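You operate a simulated robot arm through the tools that you are given. There is no shell and no other tool. Be economical: measure what you need, move in short steps, check, and stop when the job is done.

Carry out the task below with a simulated two-armed robot. There is one attempt and no reset: what you move stays moved.

TASK
Oil the middle of the short bar with the pump can.
Fine: clamp the bar with the bar lever first, hold the can while you pump twice, then stand the can on the red ring; the lever ends free. Set down upright: pump can. Where these are worked on the way, their far stop is far enough and under half their travel is too little: bar lever.
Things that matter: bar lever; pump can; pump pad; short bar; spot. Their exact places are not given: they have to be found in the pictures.

The check looks at the end state, three seconds after you hand in, the way a careful person would. Anything else that was tipped, shoved, dropped, spilled or broken makes it a failure.

THE ROBOT
Two 6-joint arms with two-finger parallel grippers on one trunk, on a base that drives. Base frame: it is fixed to the floor where the robot stands at the start and does not move with it; the origin is under the middle of the robot, x ahead of it, y to its left, z up; the surface under the hand at the start is at about z = 800. Lengths are in mm, angles in rad, forces in N, time in s.
The left shoulder is at the start at [70, 166, 1406], the right one opposite. With the tool pointing down near the work surface each hand reaches from about 360 to 800 mm from the robot's upright axis, wherever it stands, measured 20 degrees to its own side. Places, roughly: bar lever [500, -200, 900]; pump pad [400, 0, 900]; spot [600, 400, 800]. Payload 3.91 kg a hand.
The TCP of each hand is the grasp point between the finger pads, 30 mm short of the fingertips. In the tool frame z runs along the fingers and y along their closing line. The gripper opens to 110 mm. The fingers are 20 mm wide and 10 mm thick; the gripper's body (48 by 112 mm) begins 55 mm behind the TCP.
Orientation is that of the tool frame in the base frame, as a unit quaternion [x, y, z, w]. With the fingers straight down and closing along the base's y, the tool's x points along the base's -x, its y along +y and its z along -z.

THE INTERFACE
- The arms move only by the tool drive_tool. It takes "left_increments", "right_increments" or both (then of equal length, played together; a hand with none holds still); each is one flat list of numbers, 7 for each row, row after row: the shift along the base's x, y, z in units of 500 mm (1.0 is 500 mm), then the turn, a rotation vector about the base's x, y, z in units of 60 degrees (1.0 is 60 degrees), then the finger opening in mm, from 0 to 110. In form: [tx, ty, tz, wx, wy, wz, hand, tx, ty, tz, wx, wy, wz, hand, ...]. A call has 1 to 8 rows; each row is the pose to reach, as a shift and turn from the pose commanded when the call began. A call with a number of a shift or a turn outside -1 to 1 is refused whole. Each row takes 0.2 s and may step no farther than 50 mm and 0.15 rad from the row before; otherwise, or with a gripper value out of range, the whole call is refused. A pose out of reach is approached as far as the arm can. The call stops where the force on the tool passes 40 N (or 10 N more than at its start, if that is more) or the arm is blocked; 0.2 s more then pass. Each finger travels about 108 mm/s and halts on what it meets, pressing with about 31 N; the grip force reading is that of the motor and also rises with nothing between the fingers. The clock runs only during rows and for 0.2 s after the last one: add rows that repeat a pose to give the fingers time. It gives the time, the measured TCP pose, the force on the tool (base axes), the opening and the grip force at its end, in the units of the frame above (readings bear some noise), with the torque about the TCP (base axes, N m) and any sound that the robot's microphone picked up.
- Cameras (640 x 400 px; columns grow to the right, rows downward): "scene" is now at [120.3, 12.7, 1604.6]; the picture's right is [0.17, -0.99, -0.00], its down [-0.82, -0.14, -0.55] and it looks along [0.55, 0.09, -0.83] (base axes); focal length 256 px, centre (320, 200). "left" rides on the left gripper at [77, -7, -114] in its tool frame; the picture's right is [0.09, 1.00, 0.00], its down [-0.80, 0.07, -0.59] and it looks along [-0.59, 0.05, 0.80] (tool axes); focal length 270 px, centre (320, 200). "right" rides on the right gripper at [77, 7, -115] in its tool frame; the picture's right is [-0.09, 1.00, 0.00], its down [-0.80, -0.07, -0.59] and it looks along [-0.59, -0.05, 0.80] (tool axes); focal length 270 px, centre (320, 200).
- camera(camera): a new picture of that camera. The clock stands still meanwhile.
- lift_body(by): slides the trunk up (or, below 0, down) by that many mm; the arms and the scene camera ride with it, the base frame stays. It gives what a move gives, with no picture.
- base_move(legs): drives the robot by 1 to 6 legs, each [ahead, left, turn to the left] in mm, mm and rad, along the robot's own axes; the way and the turn of a leg run together, so that a leg with both is an arc; at most 1500 mm and 3.142 rad a leg. The arms and the cameras ride along, it lands a little off, and it stops where it bumps. It gives what a move gives.
- head_to(pan, tilt): turns the head with the scene camera to pan (to the left, within 1.501 rad either way) and tilt (down, from -0.506 to 1.204), counted from straight ahead of the robot. It gives what a move gives.
- probe_pixels(camera, pixels): for up to 12 pixels [column, row] of the newest picture of that camera ("zoom" is the newest enlarged one), the place [x, y, z] in the base frame of the surface seen there, good to about 3 mm. The clock stands still meanwhile.
- zoom(camera, box): a new picture of the part [left, top, right, bottom] of that camera's present view, enlarged. The clock stands still meanwhile.
- job_done(): hands the job in; it is judged then, once.

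Work in short steps. Measure before you move; look again where a grasp or a placing could have gone wrong, and mend it. You have 80 turns and 70 pictures in all, those below and enlarged ones among them. Open the grippers and draw the arms clear of the work before you hand the job in, unless the task says otherwise; then end with one line.

The tools are called after ">>>" by a JSON object that holds its "op" and its "data". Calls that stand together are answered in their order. drive_tool: Moves the arms, as the interface text tells. Its arguments: {"type":"object","properties":{"left_increments":{"type":"array","items":{"type":"number"}},"right_increments":{"type":"array","items":{"type":"number"}}},"required":[]} The other tools are called the same way: lift_body (by) slides the trunk up or down; base_move (legs) drives the base; head_to (pan, tilt) turns the head that bears the scene camera; camera (camera) takes a picture; probe_pixels (camera, pixels) gives the place of the surface under pixels of a picture; zoom (camera, box) takes an enlarged picture of a part of a camera's view; job_done () hands the job in.

At the start:

```text
t: 0.0
left_tool_pos: [628.9, 206.7, 1000.0]
left_orientation: [0.0, 1.0, 0.0, 0.001]
left_contact_force: [1.4, 0.7, -0.6]
left_wrist_torque: [-0.02, 0.01, 0.03]
left_finger_gap: 109.6
left_finger_force: 0.0
right_tool_pos: [619.5, -310.2, 999.4]
right_orientation: [0.001, 1.0, -0.001, 0.0]
right_contact_force: [0.8, -0.2, -0.3]
right_wrist_torque: [0.0, -0.01, -0.02]
right_finger_gap: 109.8
right_finger_force: 0.0
trunk travel left (down, up): [-901.0, 39.0]
robot x, y, heading: [-2.6, -1.2, -0.005]
head pan, tilt: [0.171, 0.984]
```

scene: 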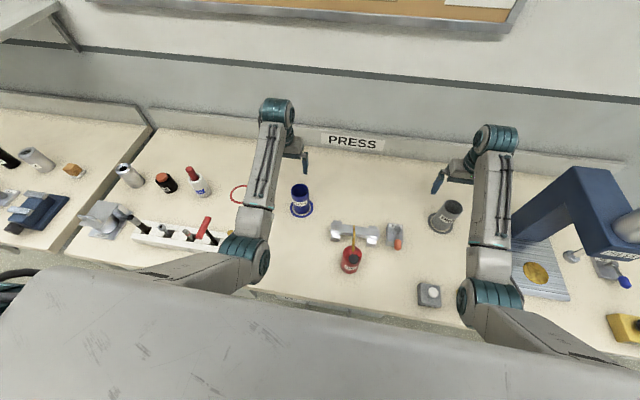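
right: 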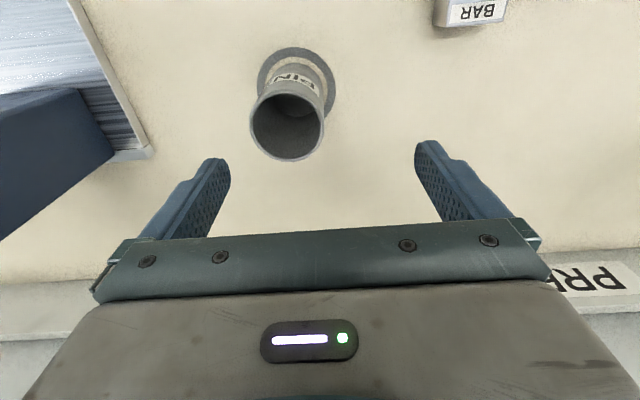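
left: 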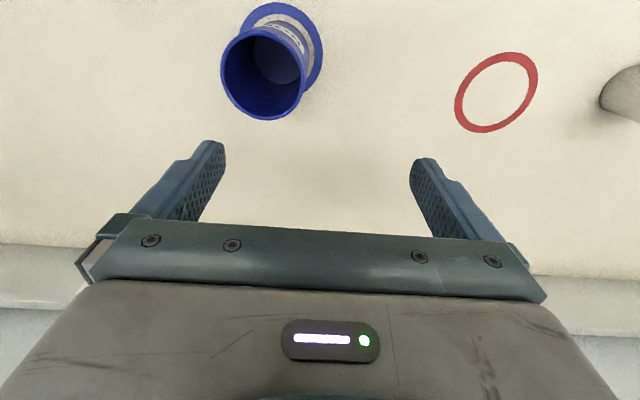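

The scene shows something like a bar in a fixture at (355,232) with a red can at (351,260), and an orange lever at (396,240). I enlarge both parts of the view.

>>> {"op": "zoom", "data": {"camera": "scene", "box": [280, 170, 480, 310]}}

>>> {"op": "zoom", "data": {"camera": "scene", "box": [60, 140, 340, 300]}}

```text
2.86 times, centred on (380, 240) of scene
```

zoom: 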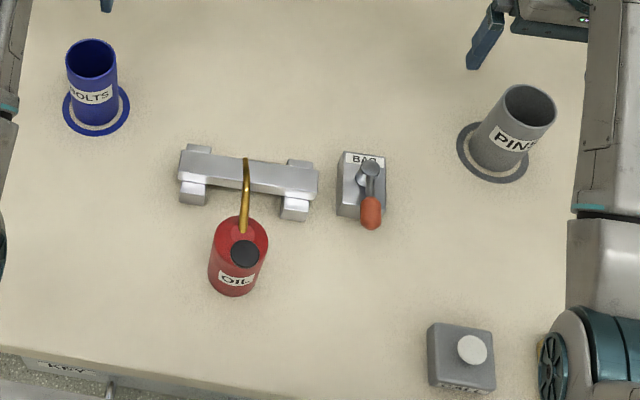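

```text
2.29 times, centred on (200, 220) of scene
```

zoom: 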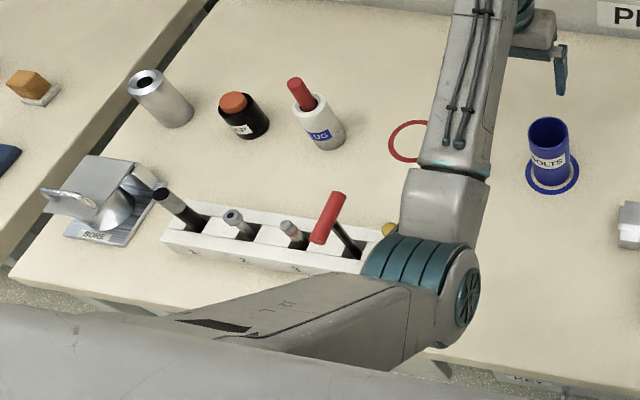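

I zoom in on the can, bar and lever to measure them.

>>> {"op": "zoom", "data": {"camera": "scene", "box": [320, 205, 416, 275]}}

```text
5.71 times, centred on (368, 240) of scene
```

zoom: 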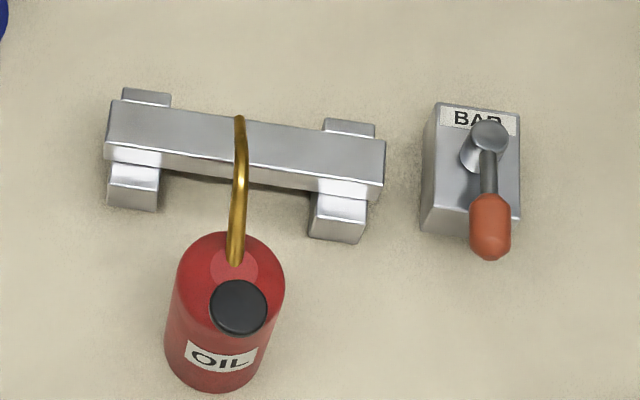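

Here the pad is at (238,307), the spout tip at (239,120), the bar from (112,120) to (380,160), and the lever knob at (490,225). I probe these.

>>> {"op": "probe_pixels", "data": {"camera": "zoom", "pixels": [[238, 307], [239, 122], [236, 255], [215, 245], [215, 375], [118, 118], [376, 165], [490, 137], [490, 180], [490, 215], [490, 245], [445, 200]]}}

>>> {"op": "probe_pixels", "data": {"camera": "scene", "pixels": [[232, 194], [240, 185], [237, 203], [432, 295], [301, 214], [441, 222], [420, 240], [380, 270]]}}

```text
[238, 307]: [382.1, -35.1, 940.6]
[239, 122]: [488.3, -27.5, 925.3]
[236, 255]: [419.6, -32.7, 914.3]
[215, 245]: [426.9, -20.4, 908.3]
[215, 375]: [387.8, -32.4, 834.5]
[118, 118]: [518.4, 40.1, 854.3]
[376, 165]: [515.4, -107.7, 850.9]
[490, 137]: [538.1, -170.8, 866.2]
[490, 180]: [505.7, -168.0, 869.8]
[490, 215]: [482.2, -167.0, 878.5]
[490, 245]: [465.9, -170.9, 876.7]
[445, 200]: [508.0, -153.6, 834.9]
```

```text
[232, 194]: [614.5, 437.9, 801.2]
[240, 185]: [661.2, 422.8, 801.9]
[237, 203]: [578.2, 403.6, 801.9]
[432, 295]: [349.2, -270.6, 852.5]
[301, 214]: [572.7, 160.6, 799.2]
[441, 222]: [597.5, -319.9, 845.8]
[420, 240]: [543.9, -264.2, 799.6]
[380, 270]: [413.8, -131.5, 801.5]
```

The spout tip is at about (488,-27,925) and the bar top at z≈853. I move the right hand above and in front of the lever so its camera can look at the lever and can.

>>> {"op": "drive_tool", "data": {"right_increments": [-0.068, 0.052, 0.016, 0, 0, 0, 110, -0.136, 0.104, 0.032, 0, 0, 0, 110, -0.204, 0.156, 0.048, 0, 0, 0, 110, -0.272, 0.208, 0.064, 0, 0, 0, 110, -0.34, 0.24, 0.08, 0, 0, 0, 110, -0.36, 0.24, 0.08, 0, 0, 0, 110]}}

>>> {"op": "camera", "data": {"camera": "right"}}

>>> {"op": "camera", "data": {"camera": "scene"}}

```text
t: 1.5
left_tool_pos: [631.3, 205.1, 998.4]
left_orientation: [0.0, 1.0, 0.001, 0.0]
left_contact_force: [-0.1, 0.7, -0.4]
left_wrist_torque: [0.02, 0.04, 0.02]
left_finger_gap: 109.9
left_finger_force: 0.0
right_tool_pos: [441.3, -201.8, 970.5]
right_orientation: [0.003, 0.997, -0.07, 0.01]
right_contact_force: [-0.1, -0.4, 0.9]
right_wrist_torque: [0.03, -0.01, -0.01]
right_finger_gap: 110.1
right_finger_force: 0.1
right hand out of reach, approached as far as the arm can: row 1, 2, 3, 4, 5, 6
trunk travel left (down, up): [-901.0, 39.0]
robot x, y, heading: [2.0, 0.4, -0.004]
head pan, tilt: [0.171, 0.984]
stopped in row 6 (right hand): the arm was blocked; the commanded pose is now the measured one
```

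```text
63 pictures are left
```

right: 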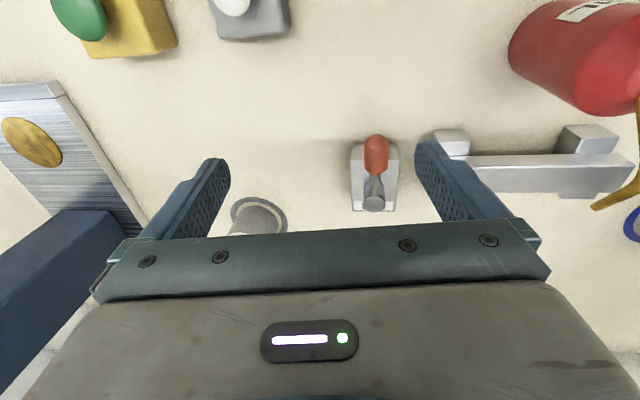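

```text
62 pictures are left
```

scene: 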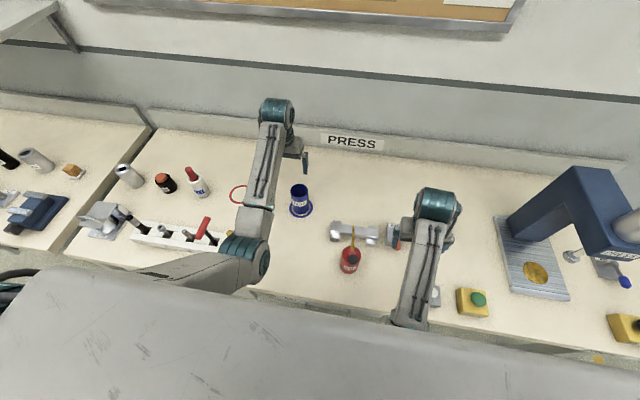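

The right hand is at its near limit here. I drive back 130 mm for comfortable reach, after a zoom of the lever.

>>> {"op": "zoom", "data": {"camera": "right", "box": [310, 110, 440, 220]}}

>>> {"op": "base_move", "data": {"legs": [[-130, 0, 0]]}}

>>> {"op": "camera", "data": {"camera": "left"}}

>>> {"op": "camera", "data": {"camera": "scene"}}

```text
3.64 times, centred on (375, 165) of right
```

zoom: 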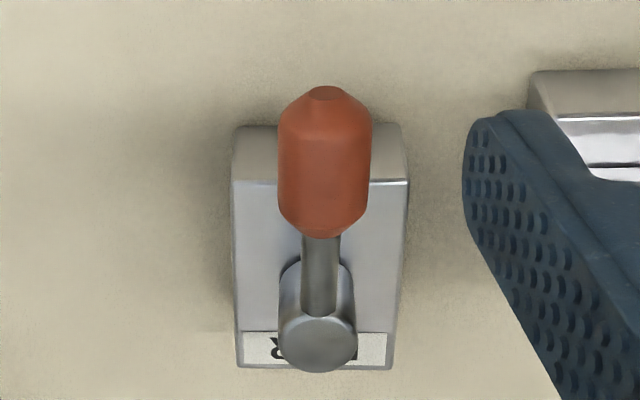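

```text
t: 2.8
left_tool_pos: [501.4, 207.9, 999.0]
left_orientation: [0.0, 1.0, 0.0, -0.002]
left_contact_force: [0.0, 0.6, 0.0]
left_wrist_torque: [0.0, -0.01, 0.05]
left_finger_gap: 110.0
left_finger_force: 0.1
right_tool_pos: [312.3, -199.7, 970.5]
right_orientation: [0.002, 0.997, -0.071, 0.009]
right_contact_force: [0.3, -0.4, -0.5]
right_wrist_torque: [0.01, 0.01, -0.01]
right_finger_gap: 109.7
right_finger_force: 0.0
trunk travel left (down, up): [-901.0, 39.0]
robot x, y, heading: [-130.4, 0.3, 0.001]
head pan, tilt: [0.171, 0.984]
```

```text
60 pictures are left
```

left: 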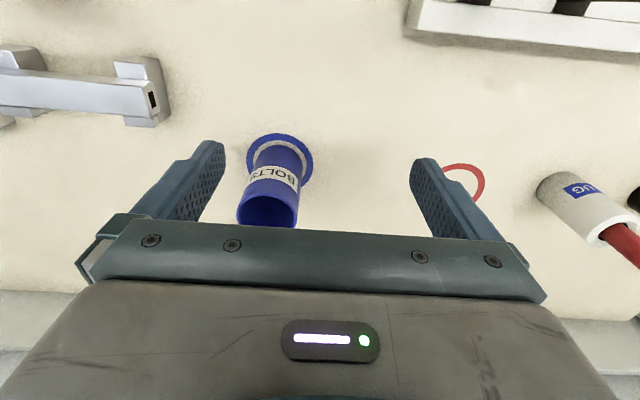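

```text
59 pictures are left
```

scene: 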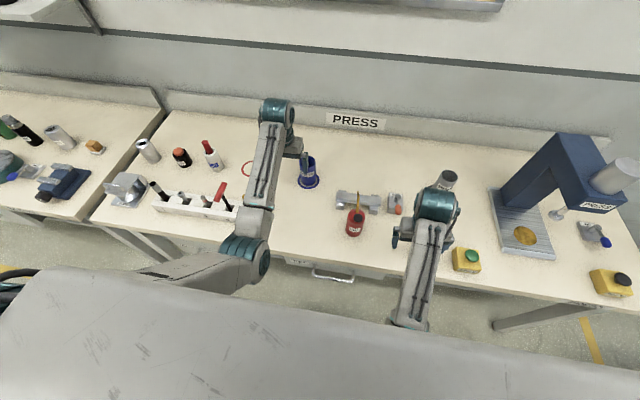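

The lever appears to have a vertical post with a horizontal arm carrying the orange handle toward the robot. I zoom on can and lever from the new, more oblique viewpoint.

>>> {"op": "zoom", "data": {"camera": "scene", "box": [325, 180, 411, 240]}}

```text
6.67 times, centred on (368, 210) of scene
```

zoom: 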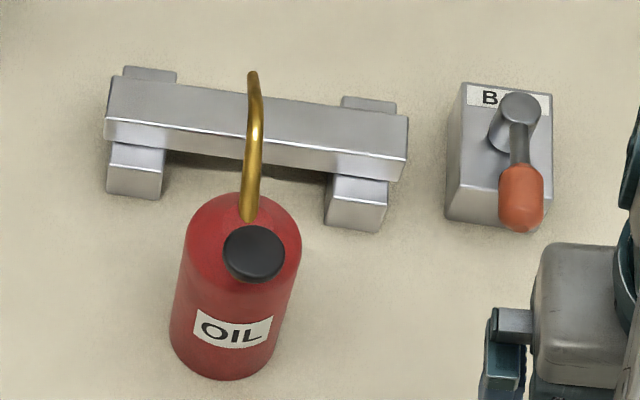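

The can body edges are at columns 175–300, pad at (253,253), spout tip at (253,74). I probe them for the axis and size.

>>> {"op": "probe_pixels", "data": {"camera": "zoom", "pixels": [[253, 253], [253, 228], [252, 275], [253, 76], [254, 110], [250, 205], [205, 225], [290, 225], [230, 365], [180, 320], [288, 300], [257, 150]]}}

>>> {"op": "probe_pixels", "data": {"camera": "zoom", "pixels": [[112, 85], [405, 120], [112, 112], [403, 150], [520, 105], [521, 140], [521, 175], [521, 200], [521, 225], [505, 200], [538, 200], [460, 150]]}}

```text
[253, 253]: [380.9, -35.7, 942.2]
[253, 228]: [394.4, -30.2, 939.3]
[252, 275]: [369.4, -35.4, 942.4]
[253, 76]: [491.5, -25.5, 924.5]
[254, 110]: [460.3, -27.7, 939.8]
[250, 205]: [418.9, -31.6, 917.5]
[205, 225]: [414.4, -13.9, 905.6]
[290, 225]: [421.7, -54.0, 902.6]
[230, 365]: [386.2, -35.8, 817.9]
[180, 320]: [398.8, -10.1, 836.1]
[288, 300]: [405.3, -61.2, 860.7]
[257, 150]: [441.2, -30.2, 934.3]
```

```text
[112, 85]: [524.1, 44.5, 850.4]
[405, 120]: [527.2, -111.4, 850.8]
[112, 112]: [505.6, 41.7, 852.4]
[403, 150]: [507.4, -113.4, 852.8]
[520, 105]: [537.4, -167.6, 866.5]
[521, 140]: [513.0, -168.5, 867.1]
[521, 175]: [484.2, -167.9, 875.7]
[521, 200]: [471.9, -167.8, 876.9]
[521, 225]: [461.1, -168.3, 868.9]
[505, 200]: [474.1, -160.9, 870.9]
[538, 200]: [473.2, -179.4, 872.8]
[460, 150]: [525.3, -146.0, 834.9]
```

Can axis ≈ (414,-35), radius ≈ 28, top ≈ 905; pad ≈ (381,-35,942); spout tip ≈ (491,-26,924); bar centre ≈ (516,-34,852). The lever handle is at ≈ (475,-169,865) and its post at (538,-169). First I bring the right hand above the handle, straightened.

>>> {"op": "drive_tool", "data": {"right_increments": [0.083, 0.016, 0.0, 0.136, 0.017, 0.004, 80, 0.166, 0.031, 0.0, 0.136, 0.017, 0.004, 80, 0.249, 0.047, 0, 0.136, 0.017, 0.004, 70, 0.326, 0.062, -0.01, 0.136, 0.017, 0.004, 60, 0.326, 0.062, -0.04, 0.136, 0.017, 0.004, 60]}}

>>> {"op": "camera", "data": {"camera": "right"}}

```text
t: 4.0
left_tool_pos: [501.2, 207.9, 999.6]
left_orientation: [0.0, 1.0, 0.0, 0.0]
left_contact_force: [0.4, -0.1, -0.2]
left_wrist_torque: [0.01, -0.01, -0.02]
left_finger_gap: 110.0
left_finger_force: 0.0
right_tool_pos: [475.1, -168.7, 952.0]
right_orientation: [0.001, 1.0, 0.001, 0.002]
right_contact_force: [-0.2, 0.8, 0.3]
right_wrist_torque: [-0.02, 0.01, -0.01]
right_finger_gap: 59.8
right_finger_force: 0.1
right hand out of reach, approached as far as the arm can: row 1, 2
trunk travel left (down, up): [-901.0, 39.0]
robot x, y, heading: [-131.0, -0.6, -0.002]
head pan, tilt: [0.171, 0.984]
```

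```text
57 pictures are left
```

right: 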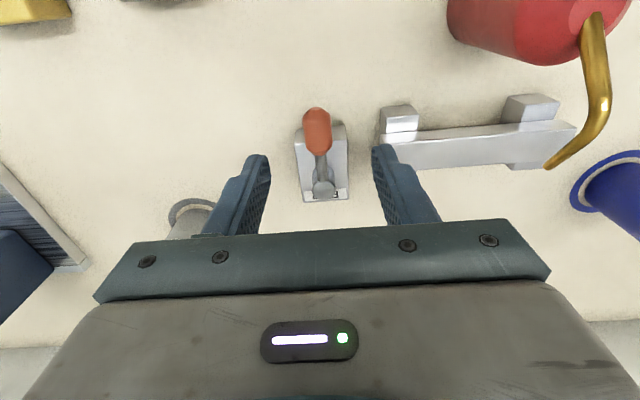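

The handle (317,130) sits centred between the fingers. I lower to z≈880 and close.

>>> {"op": "drive_tool", "data": {"right_increments": [0, 0, -0.08, 0, 0, 0, 60, 0, 0, -0.144, 0, 0, 0, 60, 0, 0, -0.144, 0, 0, 0, 24, 0, 0, -0.144, 0, 0, 0, 15, 0, 0, -0.144, 0, 0, 0, 15]}}

>>> {"op": "camera", "data": {"camera": "right"}}

```text
t: 5.2
left_tool_pos: [499.1, 206.8, 1000.1]
left_orientation: [0.0, 1.0, 0.0, 0.0]
left_contact_force: [0.5, -0.1, -0.5]
left_wrist_torque: [0.03, -0.02, 0.01]
left_finger_gap: 110.1
left_finger_force: 0.1
right_tool_pos: [475.6, -168.3, 878.7]
right_orientation: [0.002, 1.0, -0.002, 0.002]
right_contact_force: [0.9, -5.7, -1.0]
right_wrist_torque: [-0.12, -0.14, -0.33]
right_finger_gap: 21.7
right_finger_force: 45.4
trunk travel left (down, up): [-901.0, 39.0]
robot x, y, heading: [-127.9, 1.2, 0.001]
head pan, tilt: [0.171, 0.984]
```

```text
56 pictures are left
```

right: 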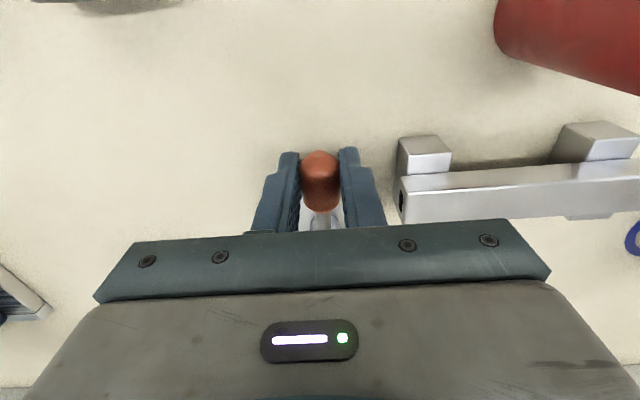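

Gripped at 21.7 mm. I try a small swing about the post toward the bar (+y), slightly loosened, to learn which way it turns.

>>> {"op": "drive_tool", "data": {"right_increments": [0, 0, 0, 0, 0, 0, 24, 0.001, 0.0174, 0, 0, 0, -0.134, 24, 0.005, 0.0343, 0, 0, 0, -0.267, 24, 0.005, 0.0343, 0, 0, 0, -0.267, 24]}}

>>> {"op": "camera", "data": {"camera": "right"}}

```text
t: 6.2
left_tool_pos: [499.2, 208.4, 999.9]
left_orientation: [0.0, 1.0, -0.001, 0.0]
left_contact_force: [-0.3, -0.8, -0.2]
left_wrist_torque: [-0.01, 0.01, 0.01]
left_finger_gap: 109.8
left_finger_force: 0.0
right_tool_pos: [477.5, -150.9, 881.3]
right_orientation: [0.141, 0.99, -0.001, 0.002]
right_contact_force: [0.2, 0.5, -0.2]
right_wrist_torque: [0.0, 0.0, 0.01]
right_finger_gap: 23.8
right_finger_force: 0.0
trunk travel left (down, up): [-901.0, 39.0]
robot x, y, heading: [-127.7, -0.0, -0.002]
head pan, tilt: [0.171, 0.984]
```

```text
55 pictures are left
```

right: 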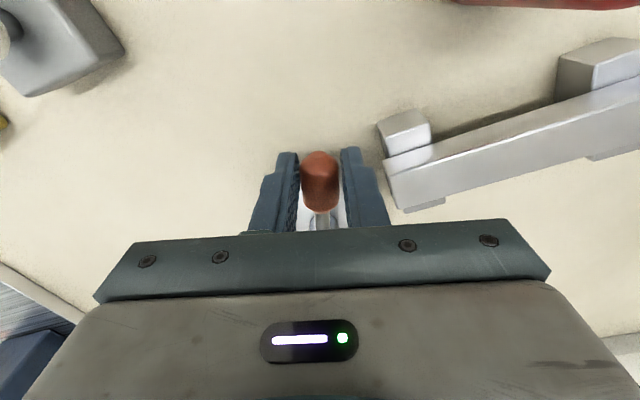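

It swings freely toward the bar with no load. I raise by 9 mm to clear the bar with the fingertips and continue the arc.

>>> {"op": "drive_tool", "data": {"right_increments": [0, 0, 0.018, 0, 0, 0, 24, 0.006, 0.0164, 0.018, 0, 0, -0.134, 24, 0.0142, 0.0316, 0.018, 0, 0, -0.267, 24, 0.0244, 0.0456, 0.018, 0, 0, -0.401, 24, 0.0364, 0.0582, 0.018, 0, 0, -0.535, 24, 0.0502, 0.0688, 0.018, 0, 0, -0.668, 24, 0.0652, 0.0774, 0.018, 0, 0, -0.802, 24, 0.0812, 0.0838, 0.018, 0, 0, -0.936, 24]}}

>>> {"op": "camera", "data": {"camera": "right"}}

```text
t: 8.0
left_tool_pos: [500.7, 208.4, 999.4]
left_orientation: [0.0, 1.0, 0.0, 0.0]
left_contact_force: [-1.4, -0.2, 1.1]
left_wrist_torque: [0.01, 0.03, 0.0]
left_finger_gap: 109.9
left_finger_force: 0.0
right_tool_pos: [515.4, -109.7, 886.4]
right_orientation: [0.59, 0.807, -0.002, 0.002]
right_contact_force: [0.3, 0.7, -0.6]
right_wrist_torque: [0.0, 0.0, -0.01]
right_finger_gap: 24.0
right_finger_force: 0.1
trunk travel left (down, up): [-901.0, 39.0]
robot x, y, heading: [-130.0, -0.7, 0.003]
head pan, tilt: [0.171, 0.984]
```

```text
54 pictures are left
```

right: 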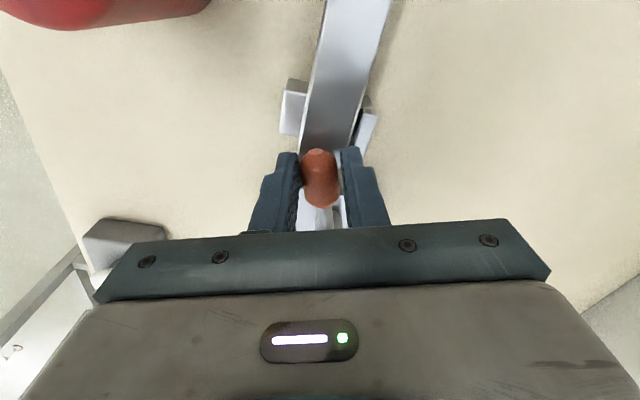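

Still engaged. I keep turning in the same direction until the stop is felt.

>>> {"op": "drive_tool", "data": {"right_increments": [0.017, 0.0042, 0.006, 0, 0, -0.134, 24, 0.0342, 0.006, 0.006, 0, 0, -0.267, 24, 0.0342, 0.006, 0.006, 0, 0, -0.267, 24]}}

>>> {"op": "camera", "data": {"camera": "right"}}

```text
t: 8.8
left_tool_pos: [499.0, 207.3, 1000.0]
left_orientation: [0.0, 1.0, 0.0, 0.0]
left_contact_force: [0.3, -0.5, -0.6]
left_wrist_torque: [0.02, 0.01, 0.01]
left_finger_gap: 109.8
left_finger_force: 0.0
right_tool_pos: [530.1, -107.4, 890.2]
right_orientation: [0.696, 0.718, -0.002, 0.001]
right_contact_force: [-14.6, -3.6, -2.7]
right_wrist_torque: [-0.05, 0.32, 0.09]
right_finger_gap: 30.9
right_finger_force: 7.2
trunk travel left (down, up): [-901.0, 39.0]
robot x, y, heading: [-131.9, -0.4, -0.001]
head pan, tilt: [0.171, 0.984]
```

```text
53 pictures are left
```

right: 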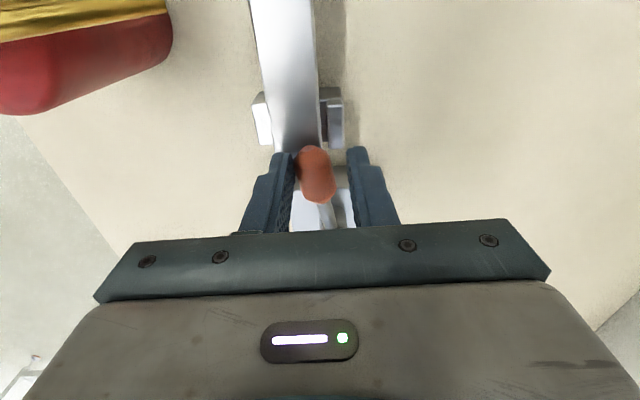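

The stop is felt (-14.6 N, handle lagging). I release the handle and lift clear, then check the lever.

>>> {"op": "drive_tool", "data": {"right_increments": [-0.01, 0, 0, 0, 0, 0, 50, -0.01, 0, 0, 0, 0, 0, 60, -0.01, 0, 0.06, 0, 0, 0, 60, -0.01, 0, 0.15, 0, 0, 0, 60, -0.01, -0.08, 0.2, 0, 0, 0.13, 60, -0.01, -0.16, 0.24, 0, 0, 0.26, 40, -0.01, -0.24, 0.24, 0, 0, 0.39, 20, -0.01, -0.32, 0.24, 0, 0, 0.52, 0]}}

>>> {"op": "zoom", "data": {"camera": "scene", "box": [325, 180, 411, 240]}}

```text
t: 10.6
left_tool_pos: [499.3, 206.2, 999.4]
left_orientation: [0.0, 1.0, 0.0, 0.0]
left_contact_force: [0.0, -1.0, -0.4]
left_wrist_torque: [0.02, 0.01, 0.0]
left_finger_gap: 109.7
left_finger_force: 0.2
right_tool_pos: [528.5, -268.7, 1010.4]
right_orientation: [0.477, 0.879, 0.0, 0.0]
right_contact_force: [0.1, -0.5, 0.3]
right_wrist_torque: [0.02, -0.02, -0.03]
right_finger_gap: 0.2
right_finger_force: 31.6
trunk travel left (down, up): [-901.0, 39.0]
robot x, y, heading: [-130.4, -0.7, 0.004]
head pan, tilt: [0.171, 0.984]
```

```text
6.67 times, centred on (368, 210) of scene
```

zoom: 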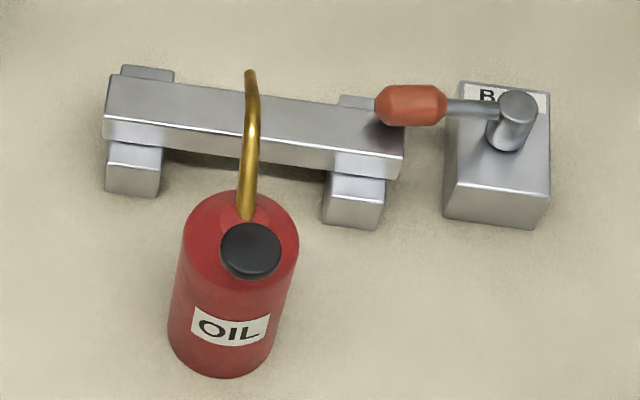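

The lever is now fully over the bar end: clamped. Next the left hand: I yaw it −60° while moving nearer to the can, in preparation for a tilted side grasp.

>>> {"op": "drive_tool", "data": {"left_increments": [-0.025, -0.019, 0, 0, 0, -0.125, 100, -0.05, -0.038, 0, 0, 0, -0.25, 90, -0.075, -0.057, 0, 0, 0, -0.375, 80, -0.1, -0.076, 0, 0, 0, -0.5, 80, -0.125, -0.095, 0, 0, 0, -0.625, 80, -0.15, -0.114, 0, 0, 0, -0.75, 80, -0.175, -0.133, 0, 0, 0, -0.875, 80, -0.2, -0.154, 0, 0, 0, -1.0, 80]}}

```text
t: 12.6
left_tool_pos: [409.1, 167.7, 983.2]
left_orientation: [0.491, 0.87, 0.038, -0.012]
left_contact_force: [0.3, 0.2, -0.5]
left_wrist_torque: [0.02, -0.03, 0.0]
left_finger_gap: 80.1
left_finger_force: 0.0
left hand out of reach, approached as far as the arm can: row 3, 4, 5, 6, 7, 8
right_tool_pos: [528.0, -267.8, 1010.9]
right_orientation: [0.478, 0.878, 0.0, 0.002]
right_contact_force: [-1.5, -0.4, -0.4]
right_wrist_torque: [0.0, 0.03, 0.0]
right_finger_gap: 0.0
right_finger_force: 30.6
trunk travel left (down, up): [-901.0, 39.0]
robot x, y, heading: [-127.4, -1.8, -0.0]
head pan, tilt: [0.171, 0.984]
stopped in row 8 (left hand): the arm was blocked; the commanded pose is now the measured one
```

The left arm is at its near limit. I drive back another 100 mm so the tilted grasp is in comfortable reach.

>>> {"op": "base_move", "data": {"legs": [[-100, 0, 0]]}}

```text
t: 13.7
left_tool_pos: [314.3, 167.7, 982.4]
left_orientation: [0.49, 0.871, 0.037, -0.012]
left_contact_force: [0.0, -0.2, -0.4]
left_wrist_torque: [0.02, -0.01, 0.02]
left_finger_gap: 80.2
left_finger_force: 0.1
right_tool_pos: [433.6, -267.0, 1007.9]
right_orientation: [0.478, 0.879, -0.001, -0.001]
right_contact_force: [0.2, 0.0, -0.2]
right_wrist_torque: [0.02, 0.01, 0.02]
right_finger_gap: 0.3
right_finger_force: 31.3
trunk travel left (down, up): [-901.0, 39.0]
robot x, y, heading: [-232.3, -0.0, 0.001]
head pan, tilt: [0.171, 0.984]
```

Now I tilt the left hand 60° toward the can while moving to the pre-grasp at about (366,48,907).

>>> {"op": "drive_tool", "data": {"left_increments": [0.013, -0.03, -0.019, -0.117, -0.061, -0.003, 80, 0.026, -0.06, -0.038, -0.235, -0.121, -0.005, 80, 0.039, -0.09, -0.056, -0.352, -0.182, -0.008, 80, 0.052, -0.12, -0.075, -0.47, -0.243, -0.01, 80, 0.065, -0.15, -0.094, -0.587, -0.303, -0.013, 80, 0.078, -0.18, -0.112, -0.704, -0.364, -0.016, 80, 0.091, -0.21, -0.131, -0.822, -0.424, -0.018, 80, 0.104, -0.24, -0.15, -0.939, -0.485, -0.021, 80]}}

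>>> {"op": "camera", "data": {"camera": "left"}}

>>> {"op": "camera", "data": {"camera": "scene"}}

```text
t: 15.5
left_tool_pos: [362.8, 46.5, 909.7]
left_orientation: [0.422, 0.756, -0.256, 0.43]
left_contact_force: [-0.2, -0.3, -0.3]
left_wrist_torque: [0.01, -0.04, 0.0]
left_finger_gap: 80.0
left_finger_force: 0.0
right_tool_pos: [430.3, -266.4, 1009.5]
right_orientation: [0.478, 0.878, -0.001, 0.002]
right_contact_force: [0.5, 0.2, -0.7]
right_wrist_torque: [-0.02, -0.03, 0.0]
right_finger_gap: 0.0
right_finger_force: 31.0
trunk travel left (down, up): [-901.0, 39.0]
robot x, y, heading: [-228.5, -2.6, 0.002]
head pan, tilt: [0.171, 0.984]
```

```text
51 pictures are left
```

left: 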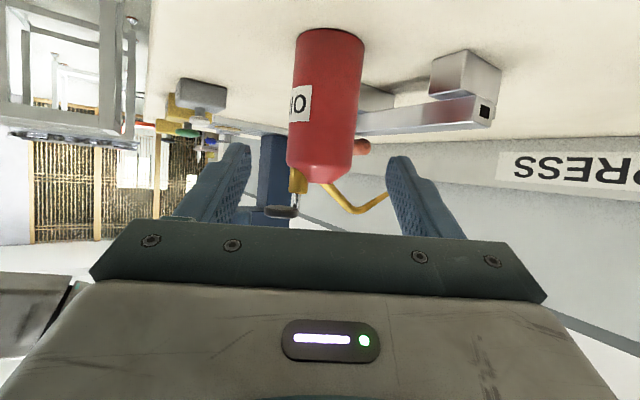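

```text
50 pictures are left
```

scene: 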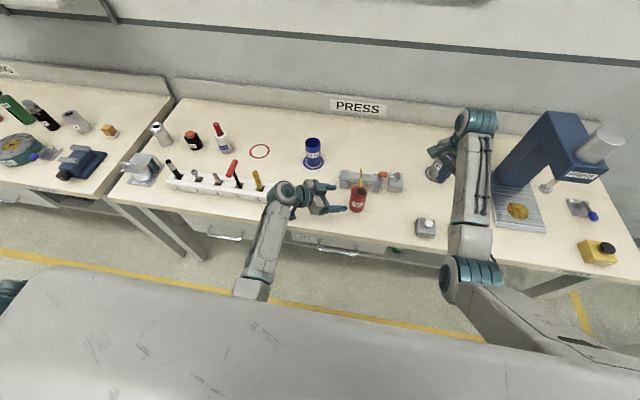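

The can (column 327, rows 30–180 in the inverted view) lies between the fingers; the pad is on a bracket at (282,212) at the rear. I probe can, pad and bar supports from this view.

>>> {"op": "probe_pixels", "data": {"camera": "left", "pixels": [[325, 90], [298, 70], [360, 90], [325, 150], [325, 45], [281, 212], [297, 180], [448, 110], [385, 196], [340, 200], [435, 70], [490, 90]]}}

```text
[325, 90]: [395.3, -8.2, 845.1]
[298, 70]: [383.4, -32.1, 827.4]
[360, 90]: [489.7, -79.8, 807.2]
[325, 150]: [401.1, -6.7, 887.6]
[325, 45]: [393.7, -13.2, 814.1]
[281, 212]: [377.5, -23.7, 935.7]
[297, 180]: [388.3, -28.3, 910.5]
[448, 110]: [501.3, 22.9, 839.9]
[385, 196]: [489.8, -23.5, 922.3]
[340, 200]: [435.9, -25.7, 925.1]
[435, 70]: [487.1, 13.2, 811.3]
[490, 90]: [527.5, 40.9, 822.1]
```

Can centre ≈ (411,-34). I advance 108 mm along the finger direction and close on the can.

>>> {"op": "drive_tool", "data": {"left_increments": [0.032, -0.054, -0.037, 0, 0, 0, 80, 0.064, -0.107, -0.073, 0, 0, 0, 80, 0.096, -0.161, -0.11, 0, 0, 0, 80, 0.096, -0.161, -0.11, 0, 0, 0, 80, 0.096, -0.161, -0.11, 0, 0, 0, 60, 0.096, -0.161, -0.11, 0, 0, 0, 50, 0.096, -0.161, -0.11, 0, 0, 0, 45, 0.096, -0.161, -0.11, 0, 0, 0, 45]}}

>>> {"op": "zoom", "data": {"camera": "scene", "box": [300, 150, 420, 235]}}

>>> {"op": "camera", "data": {"camera": "left"}}

```text
t: 17.3
left_tool_pos: [410.4, -34.9, 855.3]
left_orientation: [0.423, 0.756, -0.256, 0.43]
left_contact_force: [0.3, 0.1, 1.2]
left_wrist_torque: [0.01, -0.1, -0.01]
left_finger_gap: 55.3
left_finger_force: 31.0
right_tool_pos: [430.6, -266.7, 1010.3]
right_orientation: [0.478, 0.879, -0.001, 0.001]
right_contact_force: [-0.4, 0.5, -0.2]
right_wrist_torque: [-0.01, 0.03, 0.01]
right_finger_gap: 0.0
right_finger_force: 31.3
trunk travel left (down, up): [-901.0, 39.0]
robot x, y, heading: [-230.7, 0.0, 0.001]
head pan, tilt: [0.171, 0.984]
```

```text
4.71 times, centred on (360, 192) of scene
```

zoom: 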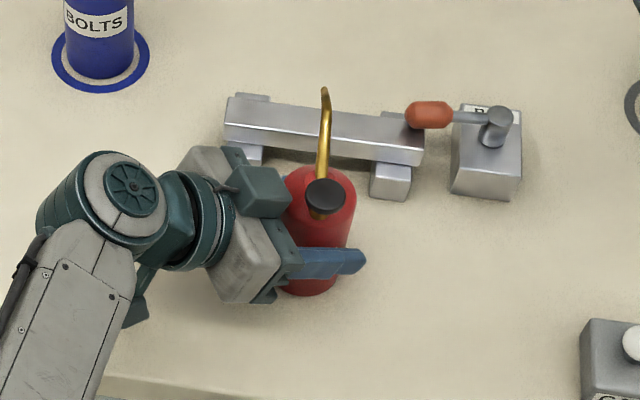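

```text
48 pictures are left
```

left: 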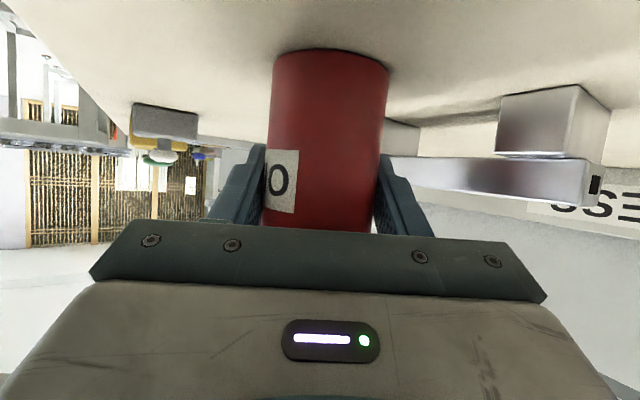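

Grip is good (55.3 mm). I lift 12 mm, then shift +24 in x and −9 in y so the spout tip comes over the bar's middle, and check from the pictures.

>>> {"op": "drive_tool", "data": {"left_increments": [0, 0, 0.012, 0, 0, 0, 45, 0, 0, 0.024, 0, 0, 0, 45, 0.016, -0.006, 0.024, 0, 0, 0, 45, 0.032, -0.012, 0.024, 0, 0, 0, 45, 0.048, -0.018, 0.024, 0, 0, 0, 45, 0.048, -0.018, 0.024, 0, 0, 0, 45]}}

>>> {"op": "zoom", "data": {"camera": "scene", "box": [325, 160, 400, 215]}}

>>> {"op": "camera", "data": {"camera": "left"}}

```text
t: 18.7
left_tool_pos: [435.2, -41.7, 865.4]
left_orientation: [0.423, 0.756, -0.257, 0.429]
left_contact_force: [0.5, 0.1, -0.8]
left_wrist_torque: [0.03, -0.02, -0.04]
left_finger_gap: 55.0
left_finger_force: 31.2
right_tool_pos: [429.7, -266.3, 1010.5]
right_orientation: [0.477, 0.879, -0.001, 0.002]
right_contact_force: [-0.5, 0.2, 0.0]
right_wrist_torque: [0.02, -0.02, 0.0]
right_finger_gap: 0.1
right_finger_force: 31.0
trunk travel left (down, up): [-901.0, 39.0]
robot x, y, heading: [-227.0, -1.2, 0.003]
head pan, tilt: [0.171, 0.984]
```

```text
7.27 times, centred on (362, 188) of scene
```

zoom: 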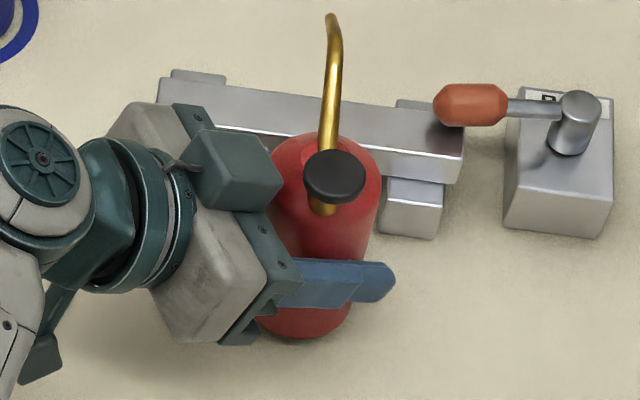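

```text
46 pictures are left
```

left: 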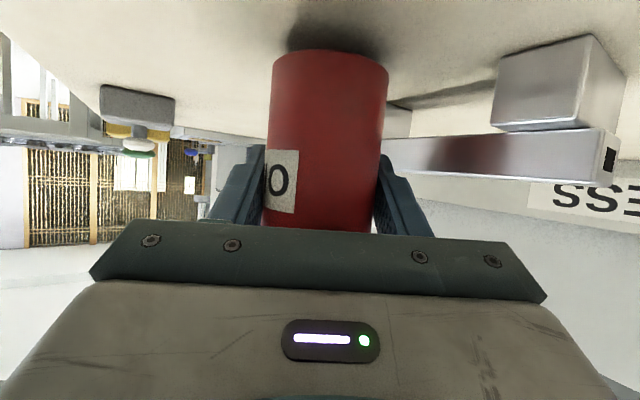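

Spout tip now at (331,18) and pad at (334,177) in the enlargement; I probe them and the bar ends.

>>> {"op": "probe_pixels", "data": {"camera": "zoom", "pixels": [[331, 17], [331, 22], [335, 40], [334, 177], [334, 155], [334, 198], [310, 177], [358, 177], [165, 90], [460, 138], [165, 102], [458, 155]]}}

```text
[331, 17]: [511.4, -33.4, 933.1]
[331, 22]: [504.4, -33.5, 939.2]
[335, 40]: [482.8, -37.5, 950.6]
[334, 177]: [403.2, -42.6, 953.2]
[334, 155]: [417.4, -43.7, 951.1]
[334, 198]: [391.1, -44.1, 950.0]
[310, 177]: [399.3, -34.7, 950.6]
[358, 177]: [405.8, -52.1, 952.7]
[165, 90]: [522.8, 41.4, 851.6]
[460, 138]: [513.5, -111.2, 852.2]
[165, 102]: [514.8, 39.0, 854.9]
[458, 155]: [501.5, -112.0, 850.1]
```

Bar centre ≈ (515,-34); tip ≈ (512,-33): on target. I lower the can onto the table (still held) and bring the right hand, closed and unyawed, over the pad at z≈1020.

>>> {"op": "drive_tool", "data": {"left_increments": [0.003, 0, -0.007, 0, 0, 0, 45, 0.004, 0, -0.014, 0, 0, 0, 45, 0.004, 0, -0.021, 0, 0, 0, 45, 0.004, 0, -0.023, 0, 0, 0, 45, 0.004, 0, -0.023, 0, 0, 0, 45, 0.004, 0, -0.023, 0, 0, 0, 45, 0.004, 0, -0.023, 0, 0, 0, 45, 0.004, 0, -0.023, 0, 0, 0, 45], "right_increments": [-0.006, 0.056, 0.003, 0, 0, 0.119, 0, -0.013, 0.112, 0.006, 0, 0, 0.238, 0, -0.02, 0.168, 0.01, 0, 0, 0.356, 0, -0.026, 0.224, 0.015, 0, 0, 0.475, 0, -0.033, 0.28, 0.02, 0, 0, 0.594, 0, -0.04, 0.336, 0.02, 0, 0, 0.713, 0, -0.046, 0.392, 0.02, 0, 0, 0.831, 0, -0.052, 0.448, 0.02, 0, 0, 0.95, 0]}}

>>> {"op": "camera", "data": {"camera": "right"}}

>>> {"op": "zoom", "data": {"camera": "scene", "box": [300, 130, 420, 230]}}

```text
t: 20.7
left_tool_pos: [439.7, -40.1, 857.3]
left_orientation: [0.423, 0.755, -0.256, 0.431]
left_contact_force: [-1.7, 0.7, 4.8]
left_wrist_torque: [0.19, 0.01, 0.04]
left_finger_gap: 54.8
left_finger_force: 31.4
right_tool_pos: [413.0, -95.0, 1009.1]
right_orientation: [0.022, 0.999, -0.035, 0.004]
right_contact_force: [0.1, -0.4, -0.3]
right_wrist_torque: [0.02, 0.0, 0.03]
right_finger_gap: 0.1
right_finger_force: 31.3
trunk travel left (down, up): [-901.0, 39.0]
robot x, y, heading: [-225.0, 1.1, 0.002]
head pan, tilt: [0.171, 0.984]
stopped in row 8 (right hand): the arm was blocked; the commanded pose is now the measured one
```

```text
45 pictures are left
```

right: 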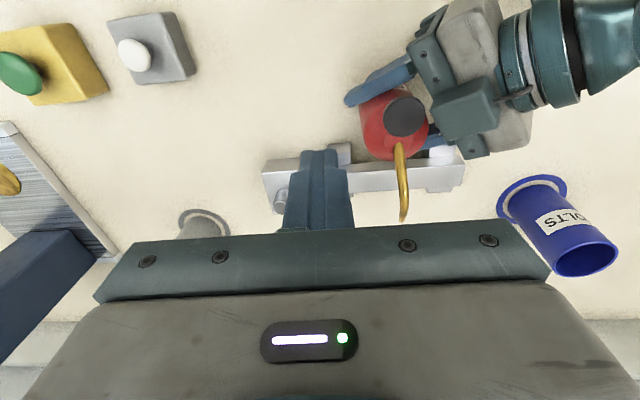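

```text
4.00 times, centred on (360, 180) of scene
```

zoom: 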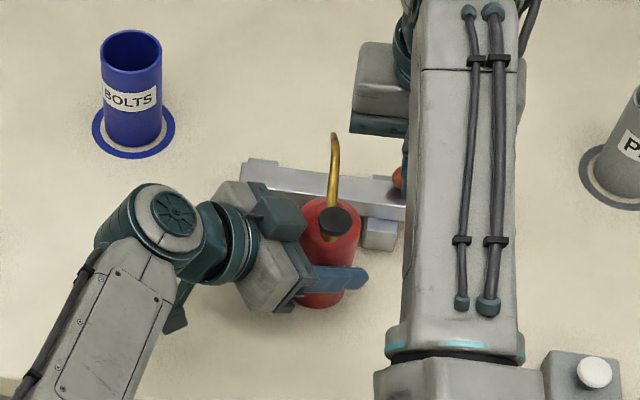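

The right hand stopped at (413,-95,1009) without tool contact. The spout tip shows at (403,216); I probe tip, pad and bar again from this second viewpoint.

>>> {"op": "probe_pixels", "data": {"camera": "right", "pixels": [[403, 216], [403, 210], [404, 195], [404, 117], [385, 117], [423, 117], [404, 135], [404, 102], [268, 185], [462, 172]]}}

>>> {"op": "drive_tool", "data": {"right_increments": [0.0, 0.03, 0.01, 0, 0, 0, 0, 0, 0.06, 0.02, 0, 0, 0, 0]}}

```text
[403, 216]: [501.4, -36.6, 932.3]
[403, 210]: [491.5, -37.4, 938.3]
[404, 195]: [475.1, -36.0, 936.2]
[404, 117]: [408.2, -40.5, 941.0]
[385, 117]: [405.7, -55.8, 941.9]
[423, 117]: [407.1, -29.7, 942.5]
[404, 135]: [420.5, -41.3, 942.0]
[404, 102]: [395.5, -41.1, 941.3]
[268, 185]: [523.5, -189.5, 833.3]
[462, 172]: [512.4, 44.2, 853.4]
```

```text
t: 21.5
left_tool_pos: [437.4, -41.3, 857.3]
left_orientation: [0.423, 0.755, -0.255, 0.431]
left_contact_force: [-1.4, 1.1, 2.9]
left_wrist_torque: [0.1, -0.04, 0.02]
left_finger_gap: 54.8
left_finger_force: 31.3
right_tool_pos: [418.0, -99.3, 1010.1]
right_orientation: [0.036, 0.998, -0.057, 0.003]
right_contact_force: [0.3, 0.6, 0.3]
right_wrist_torque: [0.03, 0.01, -0.03]
right_finger_gap: 0.0
right_finger_force: 31.5
trunk travel left (down, up): [-901.0, 39.0]
robot x, y, heading: [-231.6, 0.4, -0.0]
head pan, tilt: [0.171, 0.984]
stopped in row 2 (right hand): the arm was blocked; the commanded pose is now the measured one
```

The pad is at (407,-41,942) and the tip near (506,-36): good. The arm is probably at a wrist limit with zero yaw, so I yaw back −60° while moving over the pad.

>>> {"op": "drive_tool", "data": {"right_increments": [0, 0, 0.0, 0.014, 0.001, -0.116, 0, 0, 0.0, 0, 0.027, 0.001, -0.232, 0, 0, 0.0, 0, 0.041, 0.002, -0.349, 0, -0.004, 0.024, 0, 0.055, 0.003, -0.465, 0, -0.008, 0.048, 0, 0.068, 0.004, -0.581, 0, -0.012, 0.072, 0, 0.082, 0.004, -0.7, 0, -0.016, 0.096, 0, 0.095, 0.005, -0.814, 0, -0.022, 0.116, 0, 0.109, 0.006, -0.93, 0]}}

```text
t: 23.5
left_tool_pos: [439.6, -40.4, 855.8]
left_orientation: [0.423, 0.755, -0.254, 0.431]
left_contact_force: [-0.5, 1.2, 0.1]
left_wrist_torque: [0.08, -0.06, 0.06]
left_finger_gap: 54.9
left_finger_force: 31.3
right_tool_pos: [415.2, -73.0, 1010.4]
right_orientation: [0.512, 0.859, -0.01, -0.013]
right_contact_force: [-0.1, -0.9, -0.1]
right_wrist_torque: [0.0, -0.03, -0.01]
right_finger_gap: 0.0
right_finger_force: 31.4
trunk travel left (down, up): [-901.0, 39.0]
robot x, y, heading: [-226.4, -1.3, 0.003]
head pan, tilt: [0.171, 0.984]
stopped in row 8 (right hand): the arm was blocked; the commanded pose is now the measured one
```

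Still blocked short at y=-73. I look at the scene to see what is touching.

>>> {"op": "camera", "data": {"camera": "scene"}}

>>> {"op": "camera", "data": {"camera": "right"}}

```text
43 pictures are left
```

scene: 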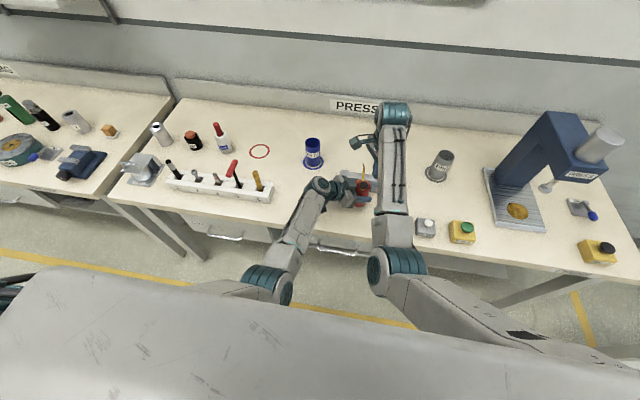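

```text
42 pictures are left
```

right: 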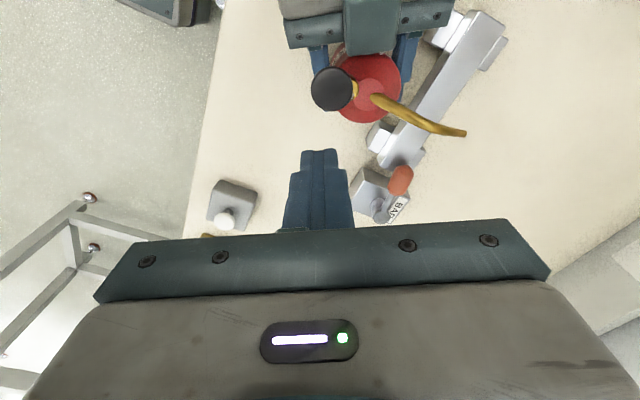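

Nothing touches; the right arm just can't swing further inward upright. I tilt the right fingers 40° toward +y (rotation about x), so the wrist stays on the right, and hover the tips over the pad.

>>> {"op": "drive_tool", "data": {"right_increments": [0, 0, 0, 0.111, 0, 0, 0, 0, 0, 0, 0.222, 0, 0, 0, -0.004, 0.008, 0, 0.333, 0, 0, 0, -0.008, 0.016, 0, 0.444, 0, 0, 0, -0.012, 0.022, -0.01, 0.555, 0, 0, 0, -0.016, 0.026, -0.025, 0.667, 0, 0, 0, -0.016, 0.026, -0.045, 0.667, 0, 0, 0]}}

>>> {"op": "camera", "data": {"camera": "right"}}

>>> {"op": "zoom", "data": {"camera": "scene", "box": [310, 130, 430, 230]}}

```text
t: 25.1
left_tool_pos: [438.5, -40.9, 857.7]
left_orientation: [0.423, 0.754, -0.256, 0.432]
left_contact_force: [0.9, -1.1, 1.5]
left_wrist_torque: [0.0, -0.09, -0.03]
left_finger_gap: 54.9
left_finger_force: 31.3
right_tool_pos: [406.0, -57.0, 987.8]
right_orientation: [0.474, 0.81, 0.287, -0.191]
right_contact_force: [-0.3, -0.1, 1.1]
right_wrist_torque: [0.0, 0.01, -0.01]
right_finger_gap: 0.0
right_finger_force: 30.6
trunk travel left (down, up): [-901.0, 39.0]
robot x, y, heading: [-226.5, 1.9, -0.001]
head pan, tilt: [0.171, 0.984]
```

```text
41 pictures are left
```

right: 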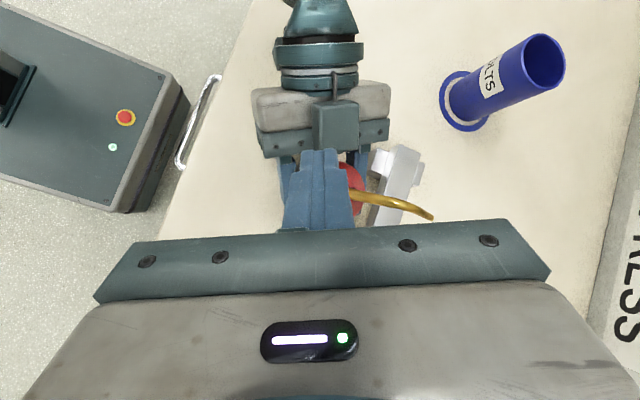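

```text
4.00 times, centred on (370, 180) of scene
```

zoom: 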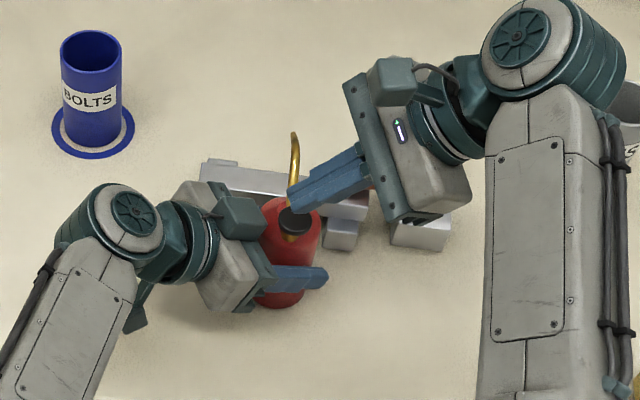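

Right fingertips are ≈ (405,-38,965), directly over the pad (407,-41,942). First pump: press down in small steps and look at force.

>>> {"op": "drive_tool", "data": {"right_increments": [0.002, -0.004, -0.03, 0, 0, 0, 0, 0.002, -0.004, -0.044, 0, 0, 0, 0, 0.002, -0.004, -0.052, 0, 0, 0, 0, 0.002, -0.004, -0.06, 0, 0, 0, 0, 0.002, -0.004, -0.06, 0, 0, 0, 0]}}

>>> {"op": "zoom", "data": {"camera": "scene", "box": [330, 155, 400, 215]}}

```text
t: 26.3
left_tool_pos: [437.4, -40.1, 856.0]
left_orientation: [0.423, 0.755, -0.255, 0.432]
left_contact_force: [2.5, -1.3, -2.0]
left_wrist_torque: [0.21, -0.61, -0.03]
left_finger_gap: 55.1
left_finger_force: 31.2
right_tool_pos: [406.1, -57.6, 958.5]
right_orientation: [0.474, 0.811, 0.288, -0.188]
right_contact_force: [-0.2, 1.0, 7.6]
right_wrist_torque: [0.1, 0.04, 0.04]
right_finger_gap: 0.0
right_finger_force: 30.8
trunk travel left (down, up): [-901.0, 39.0]
robot x, y, heading: [-229.7, 2.2, 0.002]
head pan, tilt: [0.171, 0.984]
heard: click
```

```text
6.67 times, centred on (365, 185) of scene
```

zoom: 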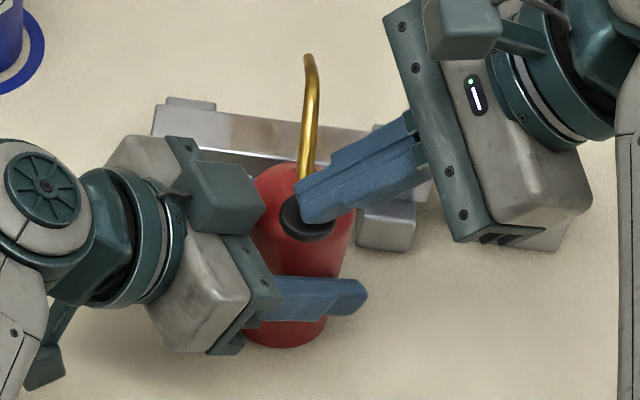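

A click was heard at 7.6 N. I release upward and look at the bar.

>>> {"op": "drive_tool", "data": {"right_increments": [0, 0, 0.02, 0, 0, 0, 0, 0, 0, 0.05, 0, 0, 0, 0, 0, 0, 0.05, 0, 0, 0, 0]}}

>>> {"op": "zoom", "data": {"camera": "scene", "box": [335, 155, 395, 205]}}

```text
t: 27.1
left_tool_pos: [438.6, -40.5, 857.5]
left_orientation: [0.424, 0.755, -0.256, 0.431]
left_contact_force: [0.1, 0.2, 2.3]
left_wrist_torque: [0.06, -0.03, 0.03]
left_finger_gap: 54.9
left_finger_force: 31.0
right_tool_pos: [408.3, -58.6, 982.6]
right_orientation: [0.474, 0.811, 0.286, -0.189]
right_contact_force: [-0.4, -0.4, 0.2]
right_wrist_torque: [-0.04, 0.01, 0.0]
right_finger_gap: 0.0
right_finger_force: 30.8
trunk travel left (down, up): [-901.0, 39.0]
robot x, y, heading: [-228.3, -2.3, 0.0]
head pan, tilt: [0.171, 0.984]
```

```text
8.00 times, centred on (365, 180) of scene
```

zoom: 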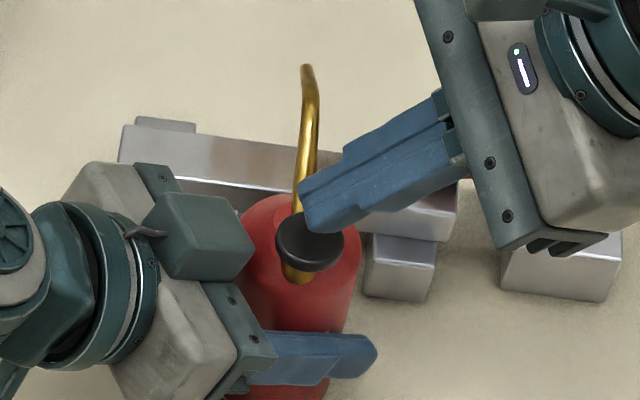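

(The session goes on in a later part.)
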